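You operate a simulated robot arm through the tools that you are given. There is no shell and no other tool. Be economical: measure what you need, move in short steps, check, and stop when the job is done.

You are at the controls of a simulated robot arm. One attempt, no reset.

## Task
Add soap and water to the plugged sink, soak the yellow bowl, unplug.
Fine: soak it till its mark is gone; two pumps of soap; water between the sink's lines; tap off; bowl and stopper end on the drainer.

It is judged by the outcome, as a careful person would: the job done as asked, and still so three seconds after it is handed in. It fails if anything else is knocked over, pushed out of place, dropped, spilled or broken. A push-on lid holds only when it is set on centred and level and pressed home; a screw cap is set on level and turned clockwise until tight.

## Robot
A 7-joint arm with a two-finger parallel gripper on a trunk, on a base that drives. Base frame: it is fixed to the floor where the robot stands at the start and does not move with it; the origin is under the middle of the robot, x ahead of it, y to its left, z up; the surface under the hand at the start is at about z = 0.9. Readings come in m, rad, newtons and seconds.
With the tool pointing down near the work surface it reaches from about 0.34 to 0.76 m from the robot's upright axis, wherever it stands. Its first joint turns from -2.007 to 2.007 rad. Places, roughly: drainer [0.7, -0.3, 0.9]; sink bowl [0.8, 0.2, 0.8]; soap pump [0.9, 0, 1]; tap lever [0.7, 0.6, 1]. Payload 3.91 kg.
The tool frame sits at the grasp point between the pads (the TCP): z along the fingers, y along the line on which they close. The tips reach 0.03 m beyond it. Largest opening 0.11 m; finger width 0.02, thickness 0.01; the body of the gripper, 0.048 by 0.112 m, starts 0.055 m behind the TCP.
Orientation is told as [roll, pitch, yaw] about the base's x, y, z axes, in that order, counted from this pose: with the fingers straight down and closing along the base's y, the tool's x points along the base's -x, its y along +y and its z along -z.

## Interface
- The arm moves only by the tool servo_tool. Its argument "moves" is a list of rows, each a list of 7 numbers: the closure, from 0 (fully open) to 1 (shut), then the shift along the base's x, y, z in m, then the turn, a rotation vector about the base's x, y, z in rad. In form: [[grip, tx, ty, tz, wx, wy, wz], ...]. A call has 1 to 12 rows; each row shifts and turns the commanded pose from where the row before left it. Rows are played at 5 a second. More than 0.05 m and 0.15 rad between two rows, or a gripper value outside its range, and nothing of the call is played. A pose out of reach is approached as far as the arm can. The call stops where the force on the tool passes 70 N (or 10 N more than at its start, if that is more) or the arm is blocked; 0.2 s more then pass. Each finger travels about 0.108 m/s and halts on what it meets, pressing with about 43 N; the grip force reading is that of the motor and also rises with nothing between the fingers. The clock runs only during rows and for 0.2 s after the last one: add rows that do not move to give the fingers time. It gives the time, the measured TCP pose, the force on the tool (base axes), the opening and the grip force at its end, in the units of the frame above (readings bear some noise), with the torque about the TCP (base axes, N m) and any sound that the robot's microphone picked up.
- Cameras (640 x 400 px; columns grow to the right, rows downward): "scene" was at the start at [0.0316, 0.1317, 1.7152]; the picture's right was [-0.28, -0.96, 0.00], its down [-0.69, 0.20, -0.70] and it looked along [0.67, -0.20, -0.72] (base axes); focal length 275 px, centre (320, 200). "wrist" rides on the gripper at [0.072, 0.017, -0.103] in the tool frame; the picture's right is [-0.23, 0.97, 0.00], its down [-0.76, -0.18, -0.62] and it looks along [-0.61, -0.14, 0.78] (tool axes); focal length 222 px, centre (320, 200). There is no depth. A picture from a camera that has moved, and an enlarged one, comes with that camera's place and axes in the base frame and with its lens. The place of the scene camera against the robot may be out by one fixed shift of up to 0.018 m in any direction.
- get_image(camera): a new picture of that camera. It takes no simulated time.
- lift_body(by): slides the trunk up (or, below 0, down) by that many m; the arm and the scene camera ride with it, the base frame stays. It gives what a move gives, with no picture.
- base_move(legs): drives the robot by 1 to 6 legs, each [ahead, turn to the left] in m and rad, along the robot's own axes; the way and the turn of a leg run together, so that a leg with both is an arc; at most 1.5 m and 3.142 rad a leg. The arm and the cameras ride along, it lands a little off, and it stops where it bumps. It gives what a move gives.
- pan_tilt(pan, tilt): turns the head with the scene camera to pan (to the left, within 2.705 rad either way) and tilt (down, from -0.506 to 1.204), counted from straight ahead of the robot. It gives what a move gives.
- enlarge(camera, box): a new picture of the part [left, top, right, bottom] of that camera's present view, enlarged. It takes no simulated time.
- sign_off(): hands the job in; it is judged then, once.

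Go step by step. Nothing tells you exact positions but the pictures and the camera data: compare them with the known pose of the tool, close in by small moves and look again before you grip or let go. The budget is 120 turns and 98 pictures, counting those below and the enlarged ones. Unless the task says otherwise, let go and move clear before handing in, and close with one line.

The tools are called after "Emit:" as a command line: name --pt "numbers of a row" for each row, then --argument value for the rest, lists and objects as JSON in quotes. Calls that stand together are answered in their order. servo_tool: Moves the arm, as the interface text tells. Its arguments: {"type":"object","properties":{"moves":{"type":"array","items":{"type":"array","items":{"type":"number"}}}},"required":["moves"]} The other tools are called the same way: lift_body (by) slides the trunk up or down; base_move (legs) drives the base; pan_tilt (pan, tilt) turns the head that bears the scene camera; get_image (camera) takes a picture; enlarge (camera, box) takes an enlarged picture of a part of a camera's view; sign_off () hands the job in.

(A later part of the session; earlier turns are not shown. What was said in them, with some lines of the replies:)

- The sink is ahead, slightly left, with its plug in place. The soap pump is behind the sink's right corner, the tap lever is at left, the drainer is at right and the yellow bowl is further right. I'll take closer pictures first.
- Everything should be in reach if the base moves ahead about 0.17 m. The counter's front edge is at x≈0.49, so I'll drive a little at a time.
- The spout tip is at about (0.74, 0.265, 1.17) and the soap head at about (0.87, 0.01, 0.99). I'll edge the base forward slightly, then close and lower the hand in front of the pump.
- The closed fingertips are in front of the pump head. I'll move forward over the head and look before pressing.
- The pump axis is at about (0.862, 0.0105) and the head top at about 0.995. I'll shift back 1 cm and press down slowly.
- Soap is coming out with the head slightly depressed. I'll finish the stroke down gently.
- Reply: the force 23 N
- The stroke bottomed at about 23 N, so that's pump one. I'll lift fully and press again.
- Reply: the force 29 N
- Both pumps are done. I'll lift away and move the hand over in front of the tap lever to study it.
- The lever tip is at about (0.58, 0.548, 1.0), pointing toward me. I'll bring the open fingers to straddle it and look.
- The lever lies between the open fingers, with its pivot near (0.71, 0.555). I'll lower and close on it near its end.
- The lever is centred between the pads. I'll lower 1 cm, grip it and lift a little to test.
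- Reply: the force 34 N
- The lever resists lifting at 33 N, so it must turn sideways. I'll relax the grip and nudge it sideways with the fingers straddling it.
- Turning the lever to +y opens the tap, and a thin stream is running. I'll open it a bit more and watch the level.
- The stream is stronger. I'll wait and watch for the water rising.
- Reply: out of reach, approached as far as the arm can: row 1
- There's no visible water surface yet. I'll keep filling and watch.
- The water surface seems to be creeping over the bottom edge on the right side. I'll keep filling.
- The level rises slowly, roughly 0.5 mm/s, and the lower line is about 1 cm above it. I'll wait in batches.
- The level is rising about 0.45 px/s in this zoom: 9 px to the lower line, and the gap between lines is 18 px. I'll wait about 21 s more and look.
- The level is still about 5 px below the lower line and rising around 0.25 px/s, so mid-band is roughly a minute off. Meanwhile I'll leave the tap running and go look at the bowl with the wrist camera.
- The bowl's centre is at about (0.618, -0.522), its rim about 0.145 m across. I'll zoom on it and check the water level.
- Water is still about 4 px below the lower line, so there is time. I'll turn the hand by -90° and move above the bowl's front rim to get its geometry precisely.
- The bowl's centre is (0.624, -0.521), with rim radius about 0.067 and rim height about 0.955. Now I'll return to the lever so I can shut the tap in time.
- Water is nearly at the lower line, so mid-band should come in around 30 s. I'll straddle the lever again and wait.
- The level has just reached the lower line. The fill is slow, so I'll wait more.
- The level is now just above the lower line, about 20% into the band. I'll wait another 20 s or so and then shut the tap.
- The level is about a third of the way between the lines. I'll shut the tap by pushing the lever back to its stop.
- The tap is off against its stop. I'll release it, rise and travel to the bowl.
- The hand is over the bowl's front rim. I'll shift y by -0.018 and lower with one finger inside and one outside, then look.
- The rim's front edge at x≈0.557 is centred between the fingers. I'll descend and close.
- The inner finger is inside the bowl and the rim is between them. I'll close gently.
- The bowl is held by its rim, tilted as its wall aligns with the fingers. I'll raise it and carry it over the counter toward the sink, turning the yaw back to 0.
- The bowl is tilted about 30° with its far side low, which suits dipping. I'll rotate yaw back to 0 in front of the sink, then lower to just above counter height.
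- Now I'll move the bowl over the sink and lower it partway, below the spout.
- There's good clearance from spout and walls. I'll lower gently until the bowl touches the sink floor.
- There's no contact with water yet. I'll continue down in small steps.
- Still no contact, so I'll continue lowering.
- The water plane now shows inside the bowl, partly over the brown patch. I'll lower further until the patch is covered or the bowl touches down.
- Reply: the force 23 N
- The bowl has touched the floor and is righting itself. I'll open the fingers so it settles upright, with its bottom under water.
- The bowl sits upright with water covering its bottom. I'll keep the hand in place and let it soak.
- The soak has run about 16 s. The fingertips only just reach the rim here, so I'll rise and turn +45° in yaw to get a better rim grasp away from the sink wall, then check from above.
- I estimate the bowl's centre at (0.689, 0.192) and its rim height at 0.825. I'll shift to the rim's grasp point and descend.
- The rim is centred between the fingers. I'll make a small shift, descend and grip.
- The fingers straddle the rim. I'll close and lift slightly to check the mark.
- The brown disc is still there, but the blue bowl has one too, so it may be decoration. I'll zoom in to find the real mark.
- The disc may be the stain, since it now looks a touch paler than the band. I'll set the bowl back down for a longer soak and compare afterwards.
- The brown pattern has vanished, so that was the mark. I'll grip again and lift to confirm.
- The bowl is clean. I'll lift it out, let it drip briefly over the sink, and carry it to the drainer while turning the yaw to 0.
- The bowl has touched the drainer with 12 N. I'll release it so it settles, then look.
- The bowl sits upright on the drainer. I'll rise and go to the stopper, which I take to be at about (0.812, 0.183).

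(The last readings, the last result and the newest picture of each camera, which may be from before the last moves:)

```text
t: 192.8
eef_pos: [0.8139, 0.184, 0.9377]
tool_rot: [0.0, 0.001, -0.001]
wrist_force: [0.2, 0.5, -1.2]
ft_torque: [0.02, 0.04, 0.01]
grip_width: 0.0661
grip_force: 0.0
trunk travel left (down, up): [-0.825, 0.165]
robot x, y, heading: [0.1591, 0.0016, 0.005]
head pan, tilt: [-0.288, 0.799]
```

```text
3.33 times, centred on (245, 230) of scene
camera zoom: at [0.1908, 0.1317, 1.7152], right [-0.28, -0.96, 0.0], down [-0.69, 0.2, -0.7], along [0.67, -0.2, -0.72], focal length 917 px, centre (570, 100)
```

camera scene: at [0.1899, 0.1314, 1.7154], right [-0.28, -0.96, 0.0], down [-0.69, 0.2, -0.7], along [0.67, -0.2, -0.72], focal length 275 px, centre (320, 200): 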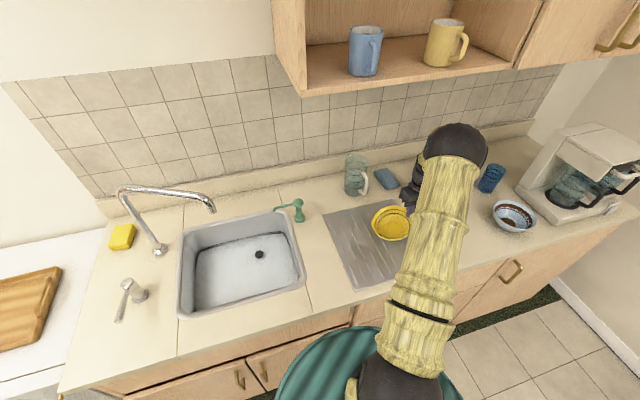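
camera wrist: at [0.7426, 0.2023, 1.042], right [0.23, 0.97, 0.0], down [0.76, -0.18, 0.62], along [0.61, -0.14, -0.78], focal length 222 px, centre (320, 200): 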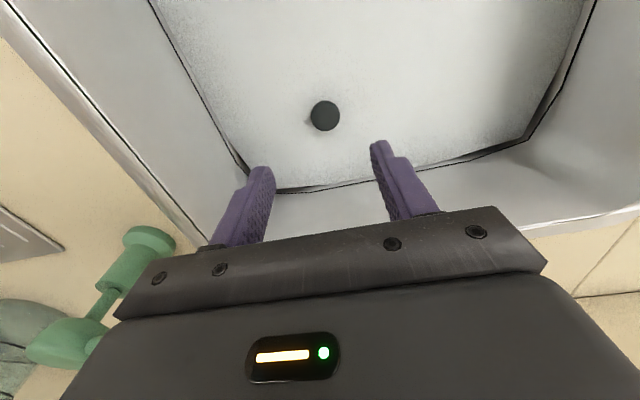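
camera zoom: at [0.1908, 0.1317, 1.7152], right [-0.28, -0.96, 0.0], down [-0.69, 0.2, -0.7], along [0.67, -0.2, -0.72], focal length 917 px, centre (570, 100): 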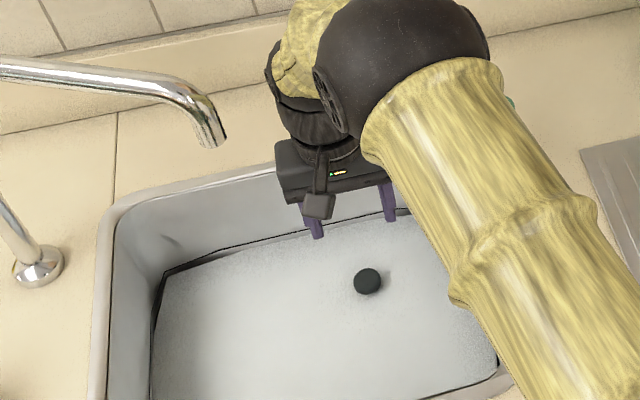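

The knob top is at about (0.817, 0.187, 0.81). I'll descend over it and check.

Emit:
servo_tool --pt "0.5 0.003 0.003 -0.03 0 0 0" --pt "0.5 0 0 -0.03 0 0 0" --pt "0.5 0 0 -0.015 0 0 0" --pt "0.5 0 0 0 0 0 0"

Emit:
get_image --camera "wrist"

```text
t: 193.8
eef_pos: [0.8159, 0.187, 0.8641]
tool_rot: [0.0, 0.001, -0.001]
wrist_force: [0.6, -0.1, -0.4]
ft_torque: [0.0, 0.0, 0.02]
grip_width: 0.0552
grip_force: 0.0
trunk travel left (down, up): [-0.825, 0.165]
robot x, y, heading: [0.1577, 0.0011, -0.0]
head pan, tilt: [-0.288, 0.799]
```

```text
19 pictures are left
camera wrist: at [0.746, 0.2053, 0.9682], right [0.23, 0.97, 0.0], down [0.76, -0.18, 0.62], along [0.61, -0.14, -0.78], focal length 222 px, centre (320, 200)
```

wrist: 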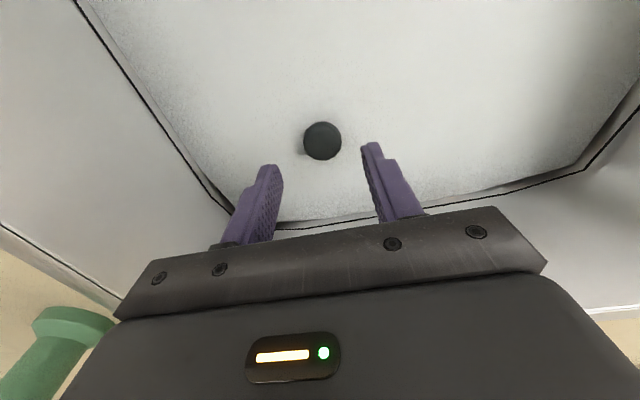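

The knob is well aligned. I'll make a small correction, lower and grip it.

Emit:
servo_tool --pt "0.5 0.003 0.003 -0.02 0 0 0" --pt "0.5 0 0 -0.015 0 0 0" --pt "0.5 0 0 -0.01 0 0 0" --pt "0.5 0 0 0 0 0 0"

Emit:
get_image --camera "wrist"

```text
t: 194.8
eef_pos: [0.8174, 0.1897, 0.82]
tool_rot: [0.0, -0.001, -0.004]
wrist_force: [0.2, 1.1, -0.8]
ft_torque: [0.01, -0.03, 0.0]
grip_width: 0.0551
grip_force: 0.0
trunk travel left (down, up): [-0.825, 0.165]
robot x, y, heading: [0.1584, -0.0017, -0.005]
head pan, tilt: [-0.288, 0.799]
```

```text
18 pictures are left
camera wrist: at [0.7469, 0.2075, 0.9235], right [0.23, 0.97, 0.0], down [0.76, -0.18, 0.62], along [0.61, -0.14, -0.78], focal length 222 px, centre (320, 200)
```

wrist: 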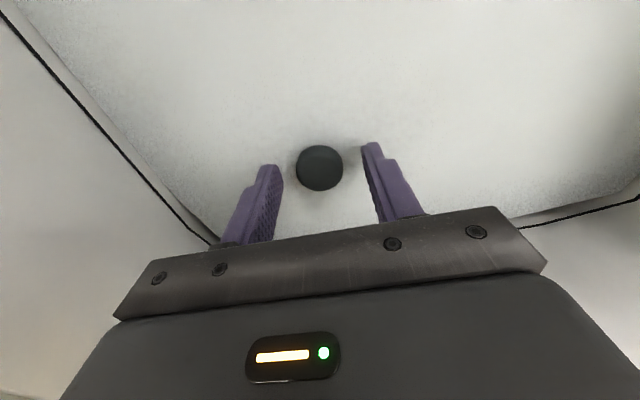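

The knob is a bit lower than the fingertips. I'll lower 3 cm more, carefully, and look.

Emit:
servo_tool --pt "0.5 0.003 0 -0.012 0 0 0" --pt "0.5 0 0 -0.008 0 0 0" --pt "0.5 0 0 -0.006 0 0 0" --pt "0.5 0 0 0 0 0 0"

Emit:
get_image --camera "wrist"

```text
t: 195.8
eef_pos: [0.8215, 0.1908, 0.7955]
tool_rot: [-0.001, -0.001, -0.002]
wrist_force: [0.3, -0.3, 6.0]
ft_torque: [-0.05, -0.02, 0.01]
grip_width: 0.0551
grip_force: 0.0
trunk travel left (down, up): [-0.825, 0.165]
robot x, y, heading: [0.1619, -0.0004, -0.0]
head pan, tilt: [-0.288, 0.799]
```

```text
17 pictures are left
camera wrist: at [0.7503, 0.2084, 0.899], right [0.23, 0.97, 0.0], down [0.76, -0.18, 0.62], along [0.61, -0.14, -0.78], focal length 222 px, centre (320, 200)
```

wrist: 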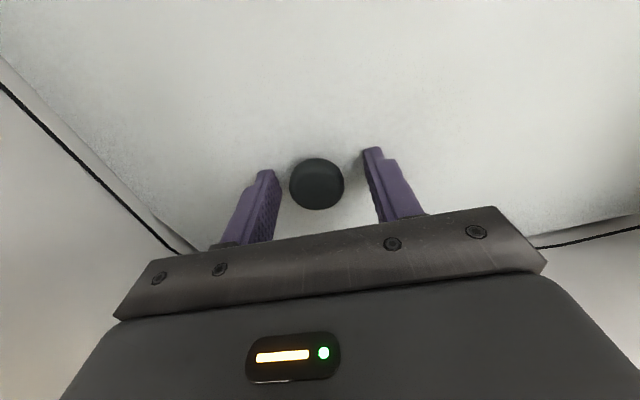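

The fingertips lightly touch the stopper flange at 6 N with the knob between them. I'll close and see what's held.

Emit:
servo_tool --pt "0.6 0 0 0.003 0 0 0" --pt "0.75 0 0 0 0 0 0" --pt "0.9 0 0 0 0 0 0" --pt "1 0 0 0 0 0 0" --pt "1 0 0 0 0 0 0"

Emit:
servo_tool --pt "1 0 0 0.01 0 0 0" --pt "1 0 0 0.02 0 0 0" --pt "1 0 0 0.03 0 0 0" --pt "1 0 0 0 0 0 0"

Emit:
get_image --camera "wrist"

```text
t: 197.1
eef_pos: [0.8217, 0.1897, 0.7971]
tool_rot: [0.0, 0.0, -0.003]
wrist_force: [0.0, 0.1, 0.6]
ft_torque: [0.02, -0.02, 0.0]
grip_width: 0.0307
grip_force: 42.9
trunk travel left (down, up): [-0.825, 0.165]
robot x, y, heading: [0.161, -0.0008, 0.003]
head pan, tilt: [-0.288, 0.799]
```

```text
t: 198.1
eef_pos: [0.8184, 0.1913, 0.8573]
tool_rot: [0.0, 0.001, -0.001]
wrist_force: [0.2, 0.2, -1.4]
ft_torque: [0.02, -0.01, 0.02]
grip_width: 0.0306
grip_force: 43.5
trunk travel left (down, up): [-0.825, 0.165]
robot x, y, heading: [0.1599, -0.0021, 0.007]
head pan, tilt: [-0.288, 0.799]
```

```text
16 pictures are left
camera wrist: at [0.749, 0.2092, 0.9616], right [0.23, 0.97, 0.0], down [0.76, -0.18, 0.62], along [0.61, -0.14, -0.78], focal length 222 px, centre (320, 200)
```

wrist: 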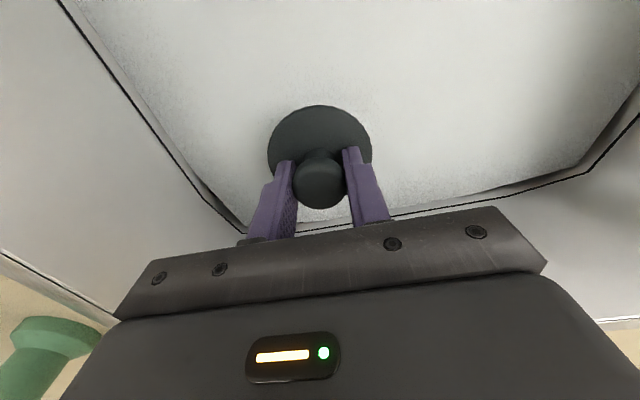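

The stopper is out and held. I'll lift it clear, let it drip, and carry it to the drainer's free corner near (0.63, -0.145).

Emit:
servo_tool --pt "1 0 0 0.04 0 0 0" --pt "1 0 0 0.04 0 0 0" --pt "1 0 0 0.04 0 0 0" --pt "1 0 0 0.04 0 0 0" --pt "1 0 0 0.04 0 0 0" --pt "1 0 0 0 0 0 0" --pt "1 0 0 0 0 0 0" --pt "1 0 0 0 0 0 0" --pt "1 -0.04 -0.01 0 0 0 0" --pt "1 -0.04 -0.02 0 0 0 0" --pt "1 -0.04 -0.025 0 0 0 0" --pt "1 -0.03 -0.035 0 0 0 0"

Emit:
servo_tool --pt "1 -0.02 -0.04 0 0 0 0" --pt "1 -0.02 -0.04 0 0 0 0" --pt "1 0 -0.045 0 0 0 0" --pt "1 0 -0.045 0 0 0 0" --pt "1 0 -0.045 0 0 0 0" --pt "1 0 -0.032 0 0 0 0" --pt "1 0 0 -0.03 0 0 0" --pt "1 0 0 -0.02 0 0 0" --pt "1 0 0 0 0 0 0"

Emit:
get_image --camera "wrist"

Emit:
get_image --camera "scene"

```text
t: 200.7
eef_pos: [0.6702, 0.0985, 1.0553]
tool_rot: [0.0, 0.0, -0.003]
wrist_force: [-0.8, 0.5, -0.4]
ft_torque: [-0.01, -0.01, -0.03]
grip_width: 0.0303
grip_force: 42.8
trunk travel left (down, up): [-0.825, 0.165]
robot x, y, heading: [0.1558, 0.0025, -0.003]
head pan, tilt: [-0.288, 0.799]
```

```text
t: 202.7
eef_pos: [0.6296, -0.1484, 1.0079]
tool_rot: [0.0, 0.001, 0.0]
wrist_force: [0.5, -0.3, -1.1]
ft_torque: [0.05, 0.01, 0.0]
grip_width: 0.0307
grip_force: 43.1
trunk travel left (down, up): [-0.825, 0.165]
robot x, y, heading: [0.1615, 0.0015, -0.002]
head pan, tilt: [-0.288, 0.799]
```

```text
15 pictures are left
camera wrist: at [0.5595, -0.1301, 1.1125], right [0.23, 0.97, 0.0], down [0.76, -0.18, 0.62], along [0.61, -0.14, -0.78], focal length 222 px, centre (320, 200)
```

wrist: 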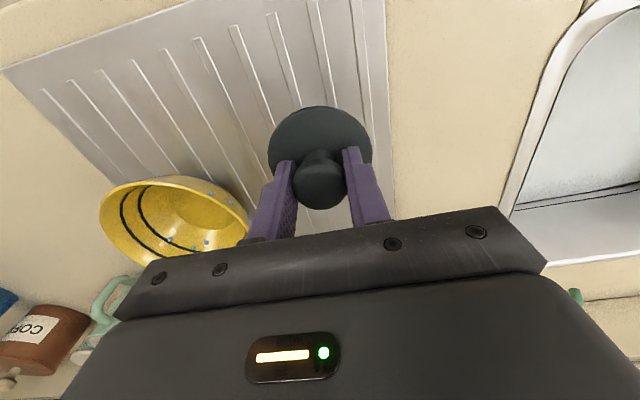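

```text
14 pictures are left
camera scene: at [0.191, 0.1319, 1.7152], right [-0.28, -0.96, 0.0], down [-0.69, 0.2, -0.7], along [0.67, -0.2, -0.72], focal length 275 px, centre (320, 200)
```

scene: 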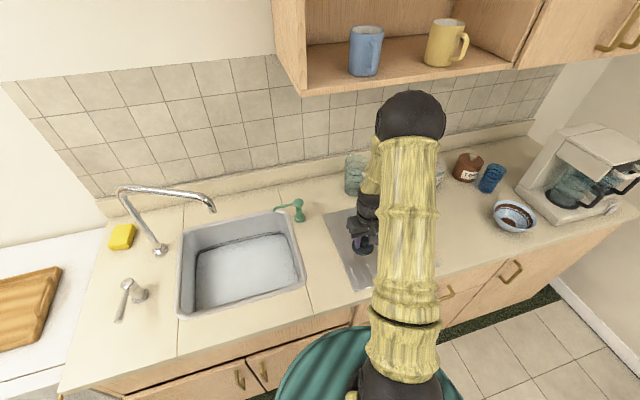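

The stopper is above the drainer with margin to its left edge. I'll lower until contact.

Emit:
servo_tool --pt "1 0 -0.005 -0.02 0 0 0" --pt "1 0 0 -0.015 0 0 0" --pt "1 0 0 -0.008 0 0 0" --pt "1 0 0 -0.005 0 0 0" --pt "1 0 0 0 0 0 0"

Emit:
get_image --camera "wrist"

```text
t: 203.8
eef_pos: [0.632, -0.1522, 0.959]
tool_rot: [0.0, 0.001, -0.003]
wrist_force: [-0.5, 1.3, -0.7]
ft_torque: [0.02, 0.01, 0.03]
grip_width: 0.0308
grip_force: 43.2
trunk travel left (down, up): [-0.825, 0.165]
robot x, y, heading: [0.1608, 0.0045, 0.003]
head pan, tilt: [-0.288, 0.799]
```

```text
13 pictures are left
camera wrist: at [0.561, -0.1343, 1.0641], right [0.23, 0.97, 0.0], down [0.76, -0.18, 0.62], along [0.61, -0.14, -0.78], focal length 222 px, centre (320, 200)
```

wrist: 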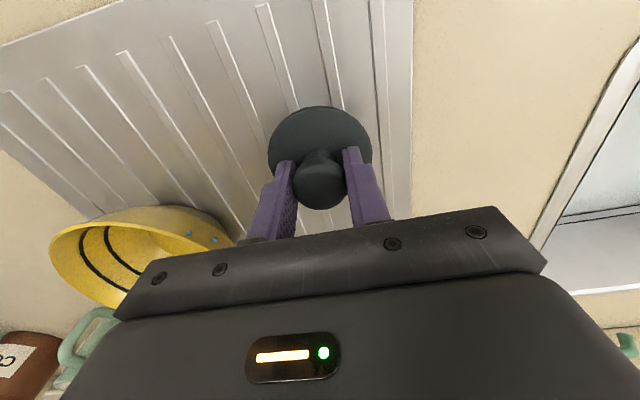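

Emit:
servo_tool --pt "1 0 0 -0.005 0 0 0" --pt "1 0 0 -0.004 0 0 0" --pt "1 0 0 -0.004 0 0 0" --pt "1 0 0 0 0 0 0"

```text
t: 204.8
eef_pos: [0.6305, -0.1518, 0.9456]
tool_rot: [-0.001, 0.001, -0.002]
wrist_force: [0.0, -1.0, -0.5]
ft_torque: [0.01, 0.01, 0.01]
grip_width: 0.0305
grip_force: 43.5
trunk travel left (down, up): [-0.825, 0.165]
robot x, y, heading: [0.1612, -0.0011, -0.007]
head pan, tilt: [-0.288, 0.799]
```

No contact yet at TCP 0.946, so I'll continue with small steps.

Emit:
servo_tool --pt "1 0 0 -0.003 0 0 0" --pt "1 0 0 -0.003 0 0 0" --pt "1 0 0 0 0 0 0"

Emit:
enlarge --camera "wrist" --box '[220, 80, 420, 230]'

```text
t: 205.7
eef_pos: [0.6311, -0.1524, 0.9408]
tool_rot: [-0.001, 0.001, -0.003]
wrist_force: [0.1, 1.3, 5.7]
ft_torque: [0.1, 0.13, 0.02]
grip_width: 0.0305
grip_force: 43.2
trunk travel left (down, up): [-0.825, 0.165]
robot x, y, heading: [0.1607, 0.0034, 0.003]
head pan, tilt: [-0.288, 0.799]
```

```text
2.67 times, centred on (320, 155) of wrist
camera zoom: at [0.5602, -0.1347, 1.0452], right [0.23, 0.97, 0.0], down [0.76, -0.18, 0.62], along [0.61, -0.14, -0.78], focal length 592 px, centre (320, 320)
```

zoom: 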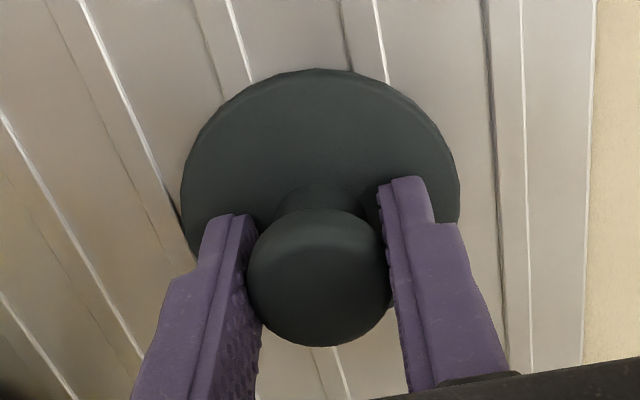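

The stopper touches the drainer at about 6 N. I'll open, rise and look at the whole scene.

Emit:
servo_tool --pt "0.9 0 0 0 0 0 0" --pt "0.7 0 0 0 0 0 0" --pt "0.55 0 0 0 0 0 0" --pt "0.5 0 0 0 0 0 0" --pt "0.5 0 0 0.03 0 0 0" --pt "0.5 0 0 0.04 0 0 0" --pt "0.5 -0.02 0 0.04 0 0 0" --pt "0.5 -0.04 0.02 0.03 0 0 0" --pt "0.5 -0.03 0.04 0.02 0 0 0" --pt "0.5 0 0.04 0 0 0 0" --pt "0.5 0 0 0 0 0 0"

Emit:
get_image --camera "wrist"

Emit:
get_image --camera "scene"

```text
refused: row 8 steps farther than a row can; nothing moved
```

```text
11 pictures are left
camera wrist: at [0.5602, -0.1347, 1.0452], right [0.23, 0.97, 0.0], down [0.76, -0.18, 0.62], along [0.61, -0.14, -0.78], focal length 222 px, centre (320, 200)
```

wrist: 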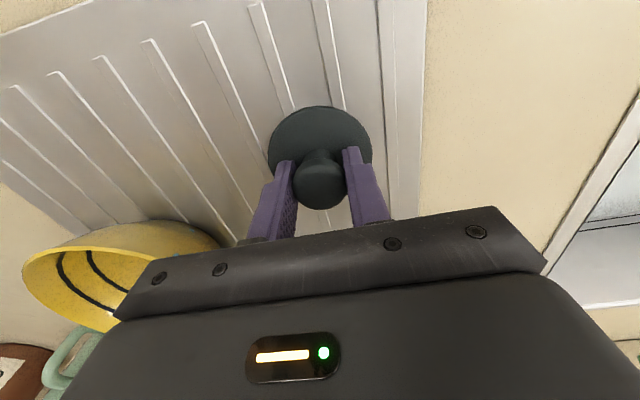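

```text
10 pictures are left
camera scene: at [0.1905, 0.132, 1.7153], right [-0.28, -0.96, 0.0], down [-0.69, 0.2, -0.7], along [0.67, -0.2, -0.72], focal length 275 px, centre (320, 200)
```

scene: 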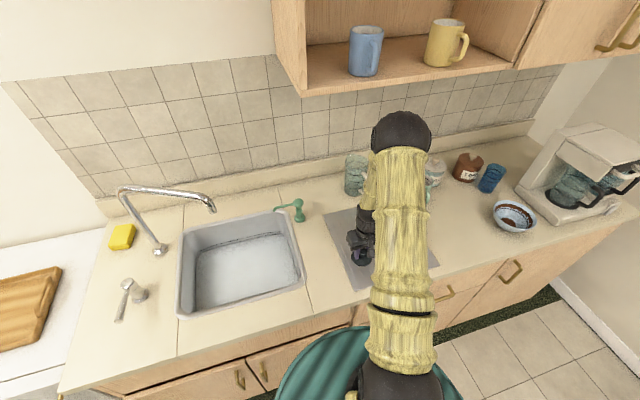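

One row was too long, so nothing moved. I'll repeat with smaller rows and retreat to the left front, out of the drainer view.

Emit:
servo_tool --pt "0.9 0 0 0 0 0 0" --pt "0.7 0 0 0 0 0 0" --pt "0.55 0 0 0 0 0 0" --pt "0.5 0 0 0 0 0 0" --pt "0.5 0 0 0.03 0 0 0" --pt "0.5 0 0 0.04 0 0 0" --pt "0.5 0 0 0.04 0 0 0" --pt "0.5 0 0 0.04 0 0 0" --pt "0.5 0 0.04 0.02 0 0 0" --pt "0.5 0 0.045 0 0 0 0" --pt "0.5 0 0.045 0 0 0 0" --pt "0.5 0 0.045 0 0 0 0"

Emit:
servo_tool --pt "0.5 0 0.045 0 0 0 0" --pt "0.5 0 0.045 0 0 0 0" --pt "0.5 0 0.045 0 0 0 0" --pt "0.5 0 0.045 0 0 0 0" --pt "0.5 0 0.045 0 0 0 0" --pt "0.5 0 0.045 0 0 0 0" --pt "0.5 0 0 0 0 0 0"

Emit:
get_image --camera "scene"

Emit:
enlarge --camera "scene" --box '[310, 170, 470, 290]'

```text
t: 208.2
eef_pos: [0.6292, 0.0247, 1.1113]
tool_rot: [-0.001, 0.0, -0.002]
wrist_force: [-0.3, 0.3, 0.2]
ft_torque: [-0.03, -0.02, 0.01]
grip_width: 0.0549
grip_force: 0.0
trunk travel left (down, up): [-0.825, 0.165]
robot x, y, heading: [0.1605, -0.0011, 0.001]
head pan, tilt: [-0.288, 0.799]
```

```text
t: 209.8
eef_pos: [0.6291, 0.2898, 1.1063]
tool_rot: [-0.001, 0.0, -0.003]
wrist_force: [-0.2, -0.5, -0.2]
ft_torque: [0.0, 0.01, 0.03]
grip_width: 0.0551
grip_force: 0.1
trunk travel left (down, up): [-0.825, 0.165]
robot x, y, heading: [0.1601, 0.0001, -0.004]
head pan, tilt: [-0.288, 0.799]
```

```text
9 pictures are left
camera scene: at [0.1908, 0.1309, 1.7153], right [-0.28, -0.96, 0.0], down [-0.69, 0.2, -0.7], along [0.67, -0.2, -0.72], focal length 275 px, centre (320, 200)
```

scene: 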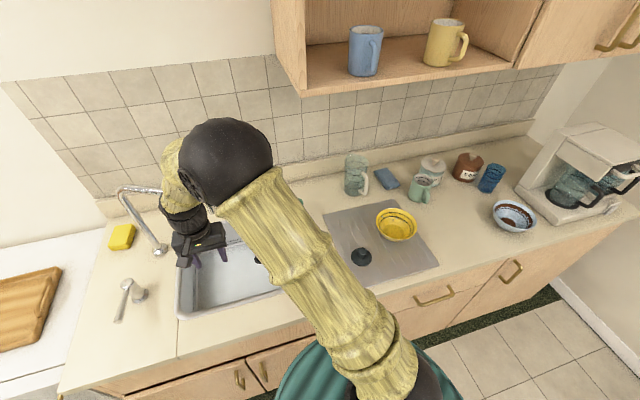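

```text
3.33 times, centred on (390, 230) of scene
camera zoom: at [0.1908, 0.1309, 1.7153], right [-0.28, -0.96, 0.0], down [-0.69, 0.2, -0.7], along [0.67, -0.2, -0.72], focal length 917 px, centre (87, 100)
```

zoom: 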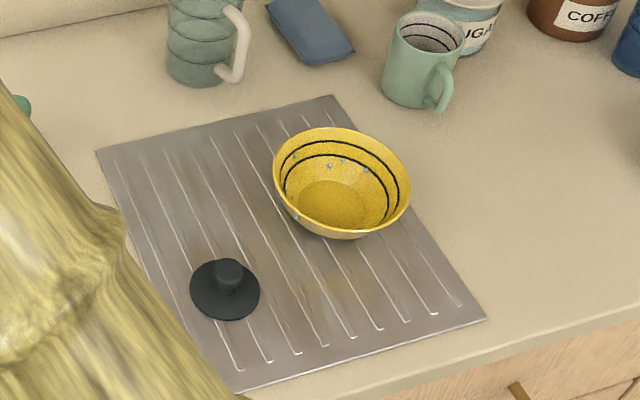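

Bowl and stopper rest on the drainer. I'll move the hand off the sink to check the drain and the tap.

Emit:
servo_tool --pt "0.5 0 -0.045 0.01 0 0 0" --pt "0.5 0 -0.045 0.01 0 0 0" --pt "0.5 0 -0.045 0.01 0 0 0" --pt "0.5 0 -0.045 0.01 0 0 0" --pt "0.5 0 -0.045 0.01 0 0 0" --pt "0.5 0 -0.045 0.01 0 0 0" --pt "0.5 -0.02 -0.045 0 0 0 0" --pt "0.5 -0.02 -0.045 0 0 0 0" --pt "0.5 0 0 0 0 0 0" --pt "0.5 0 0 0 0 0 0" --pt "0.5 0 0 0 0 0 0"

Emit:
get_image --camera "scene"

Emit:
enlarge --camera "scene" --box '[90, 170, 320, 330]'

```text
t: 212.2
eef_pos: [0.5927, -0.0656, 1.1687]
tool_rot: [0.0, -0.001, -0.001]
wrist_force: [-0.5, -0.2, 0.0]
ft_torque: [0.02, -0.03, 0.03]
grip_width: 0.055
grip_force: 0.1
trunk travel left (down, up): [-0.825, 0.165]
robot x, y, heading: [0.1621, 0.0007, 0.0]
head pan, tilt: [-0.288, 0.799]
```

```text
7 pictures are left
camera scene: at [0.1911, 0.1321, 1.7151], right [-0.28, -0.96, 0.0], down [-0.69, 0.2, -0.7], along [0.67, -0.2, -0.72], focal length 275 px, centre (320, 200)
```

scene: 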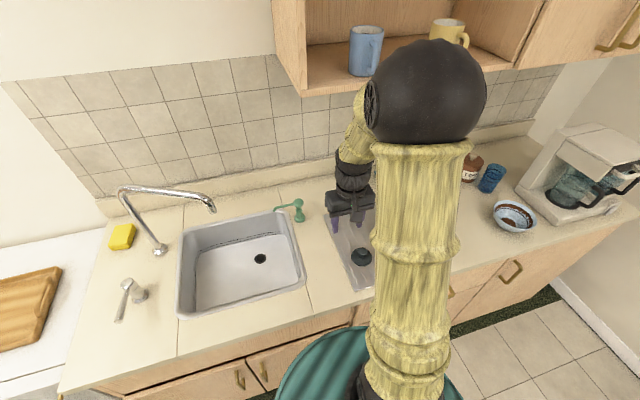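

```text
2.50 times, centred on (205, 250) of scene
camera zoom: at [0.1911, 0.1321, 1.7151], right [-0.28, -0.96, 0.0], down [-0.69, 0.2, -0.7], along [0.67, -0.2, -0.72], focal length 688 px, centre (608, 75)
```

zoom: 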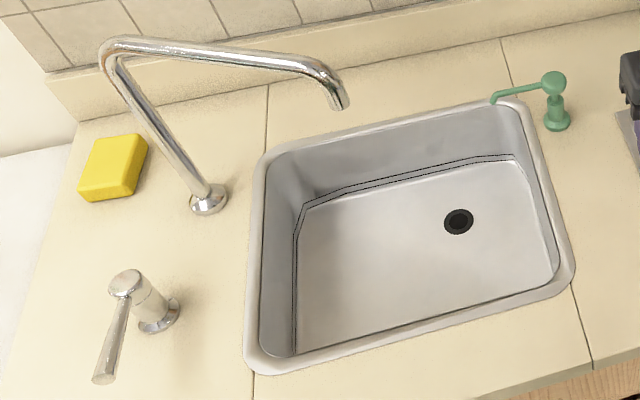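

The sink has drained, the tap is off, and the bowl and stopper are on the drainer. I'm handing in.

Emit:
sign_off

```text
The job is handed in.
```

The job is done and handed in: the yellow bowl's brown mark is gone, the sink has drained, and the bowl and stopper are on the drainer. I gave two pumps of soap, filled to about a third of the way between the lines, and turned the tap off.
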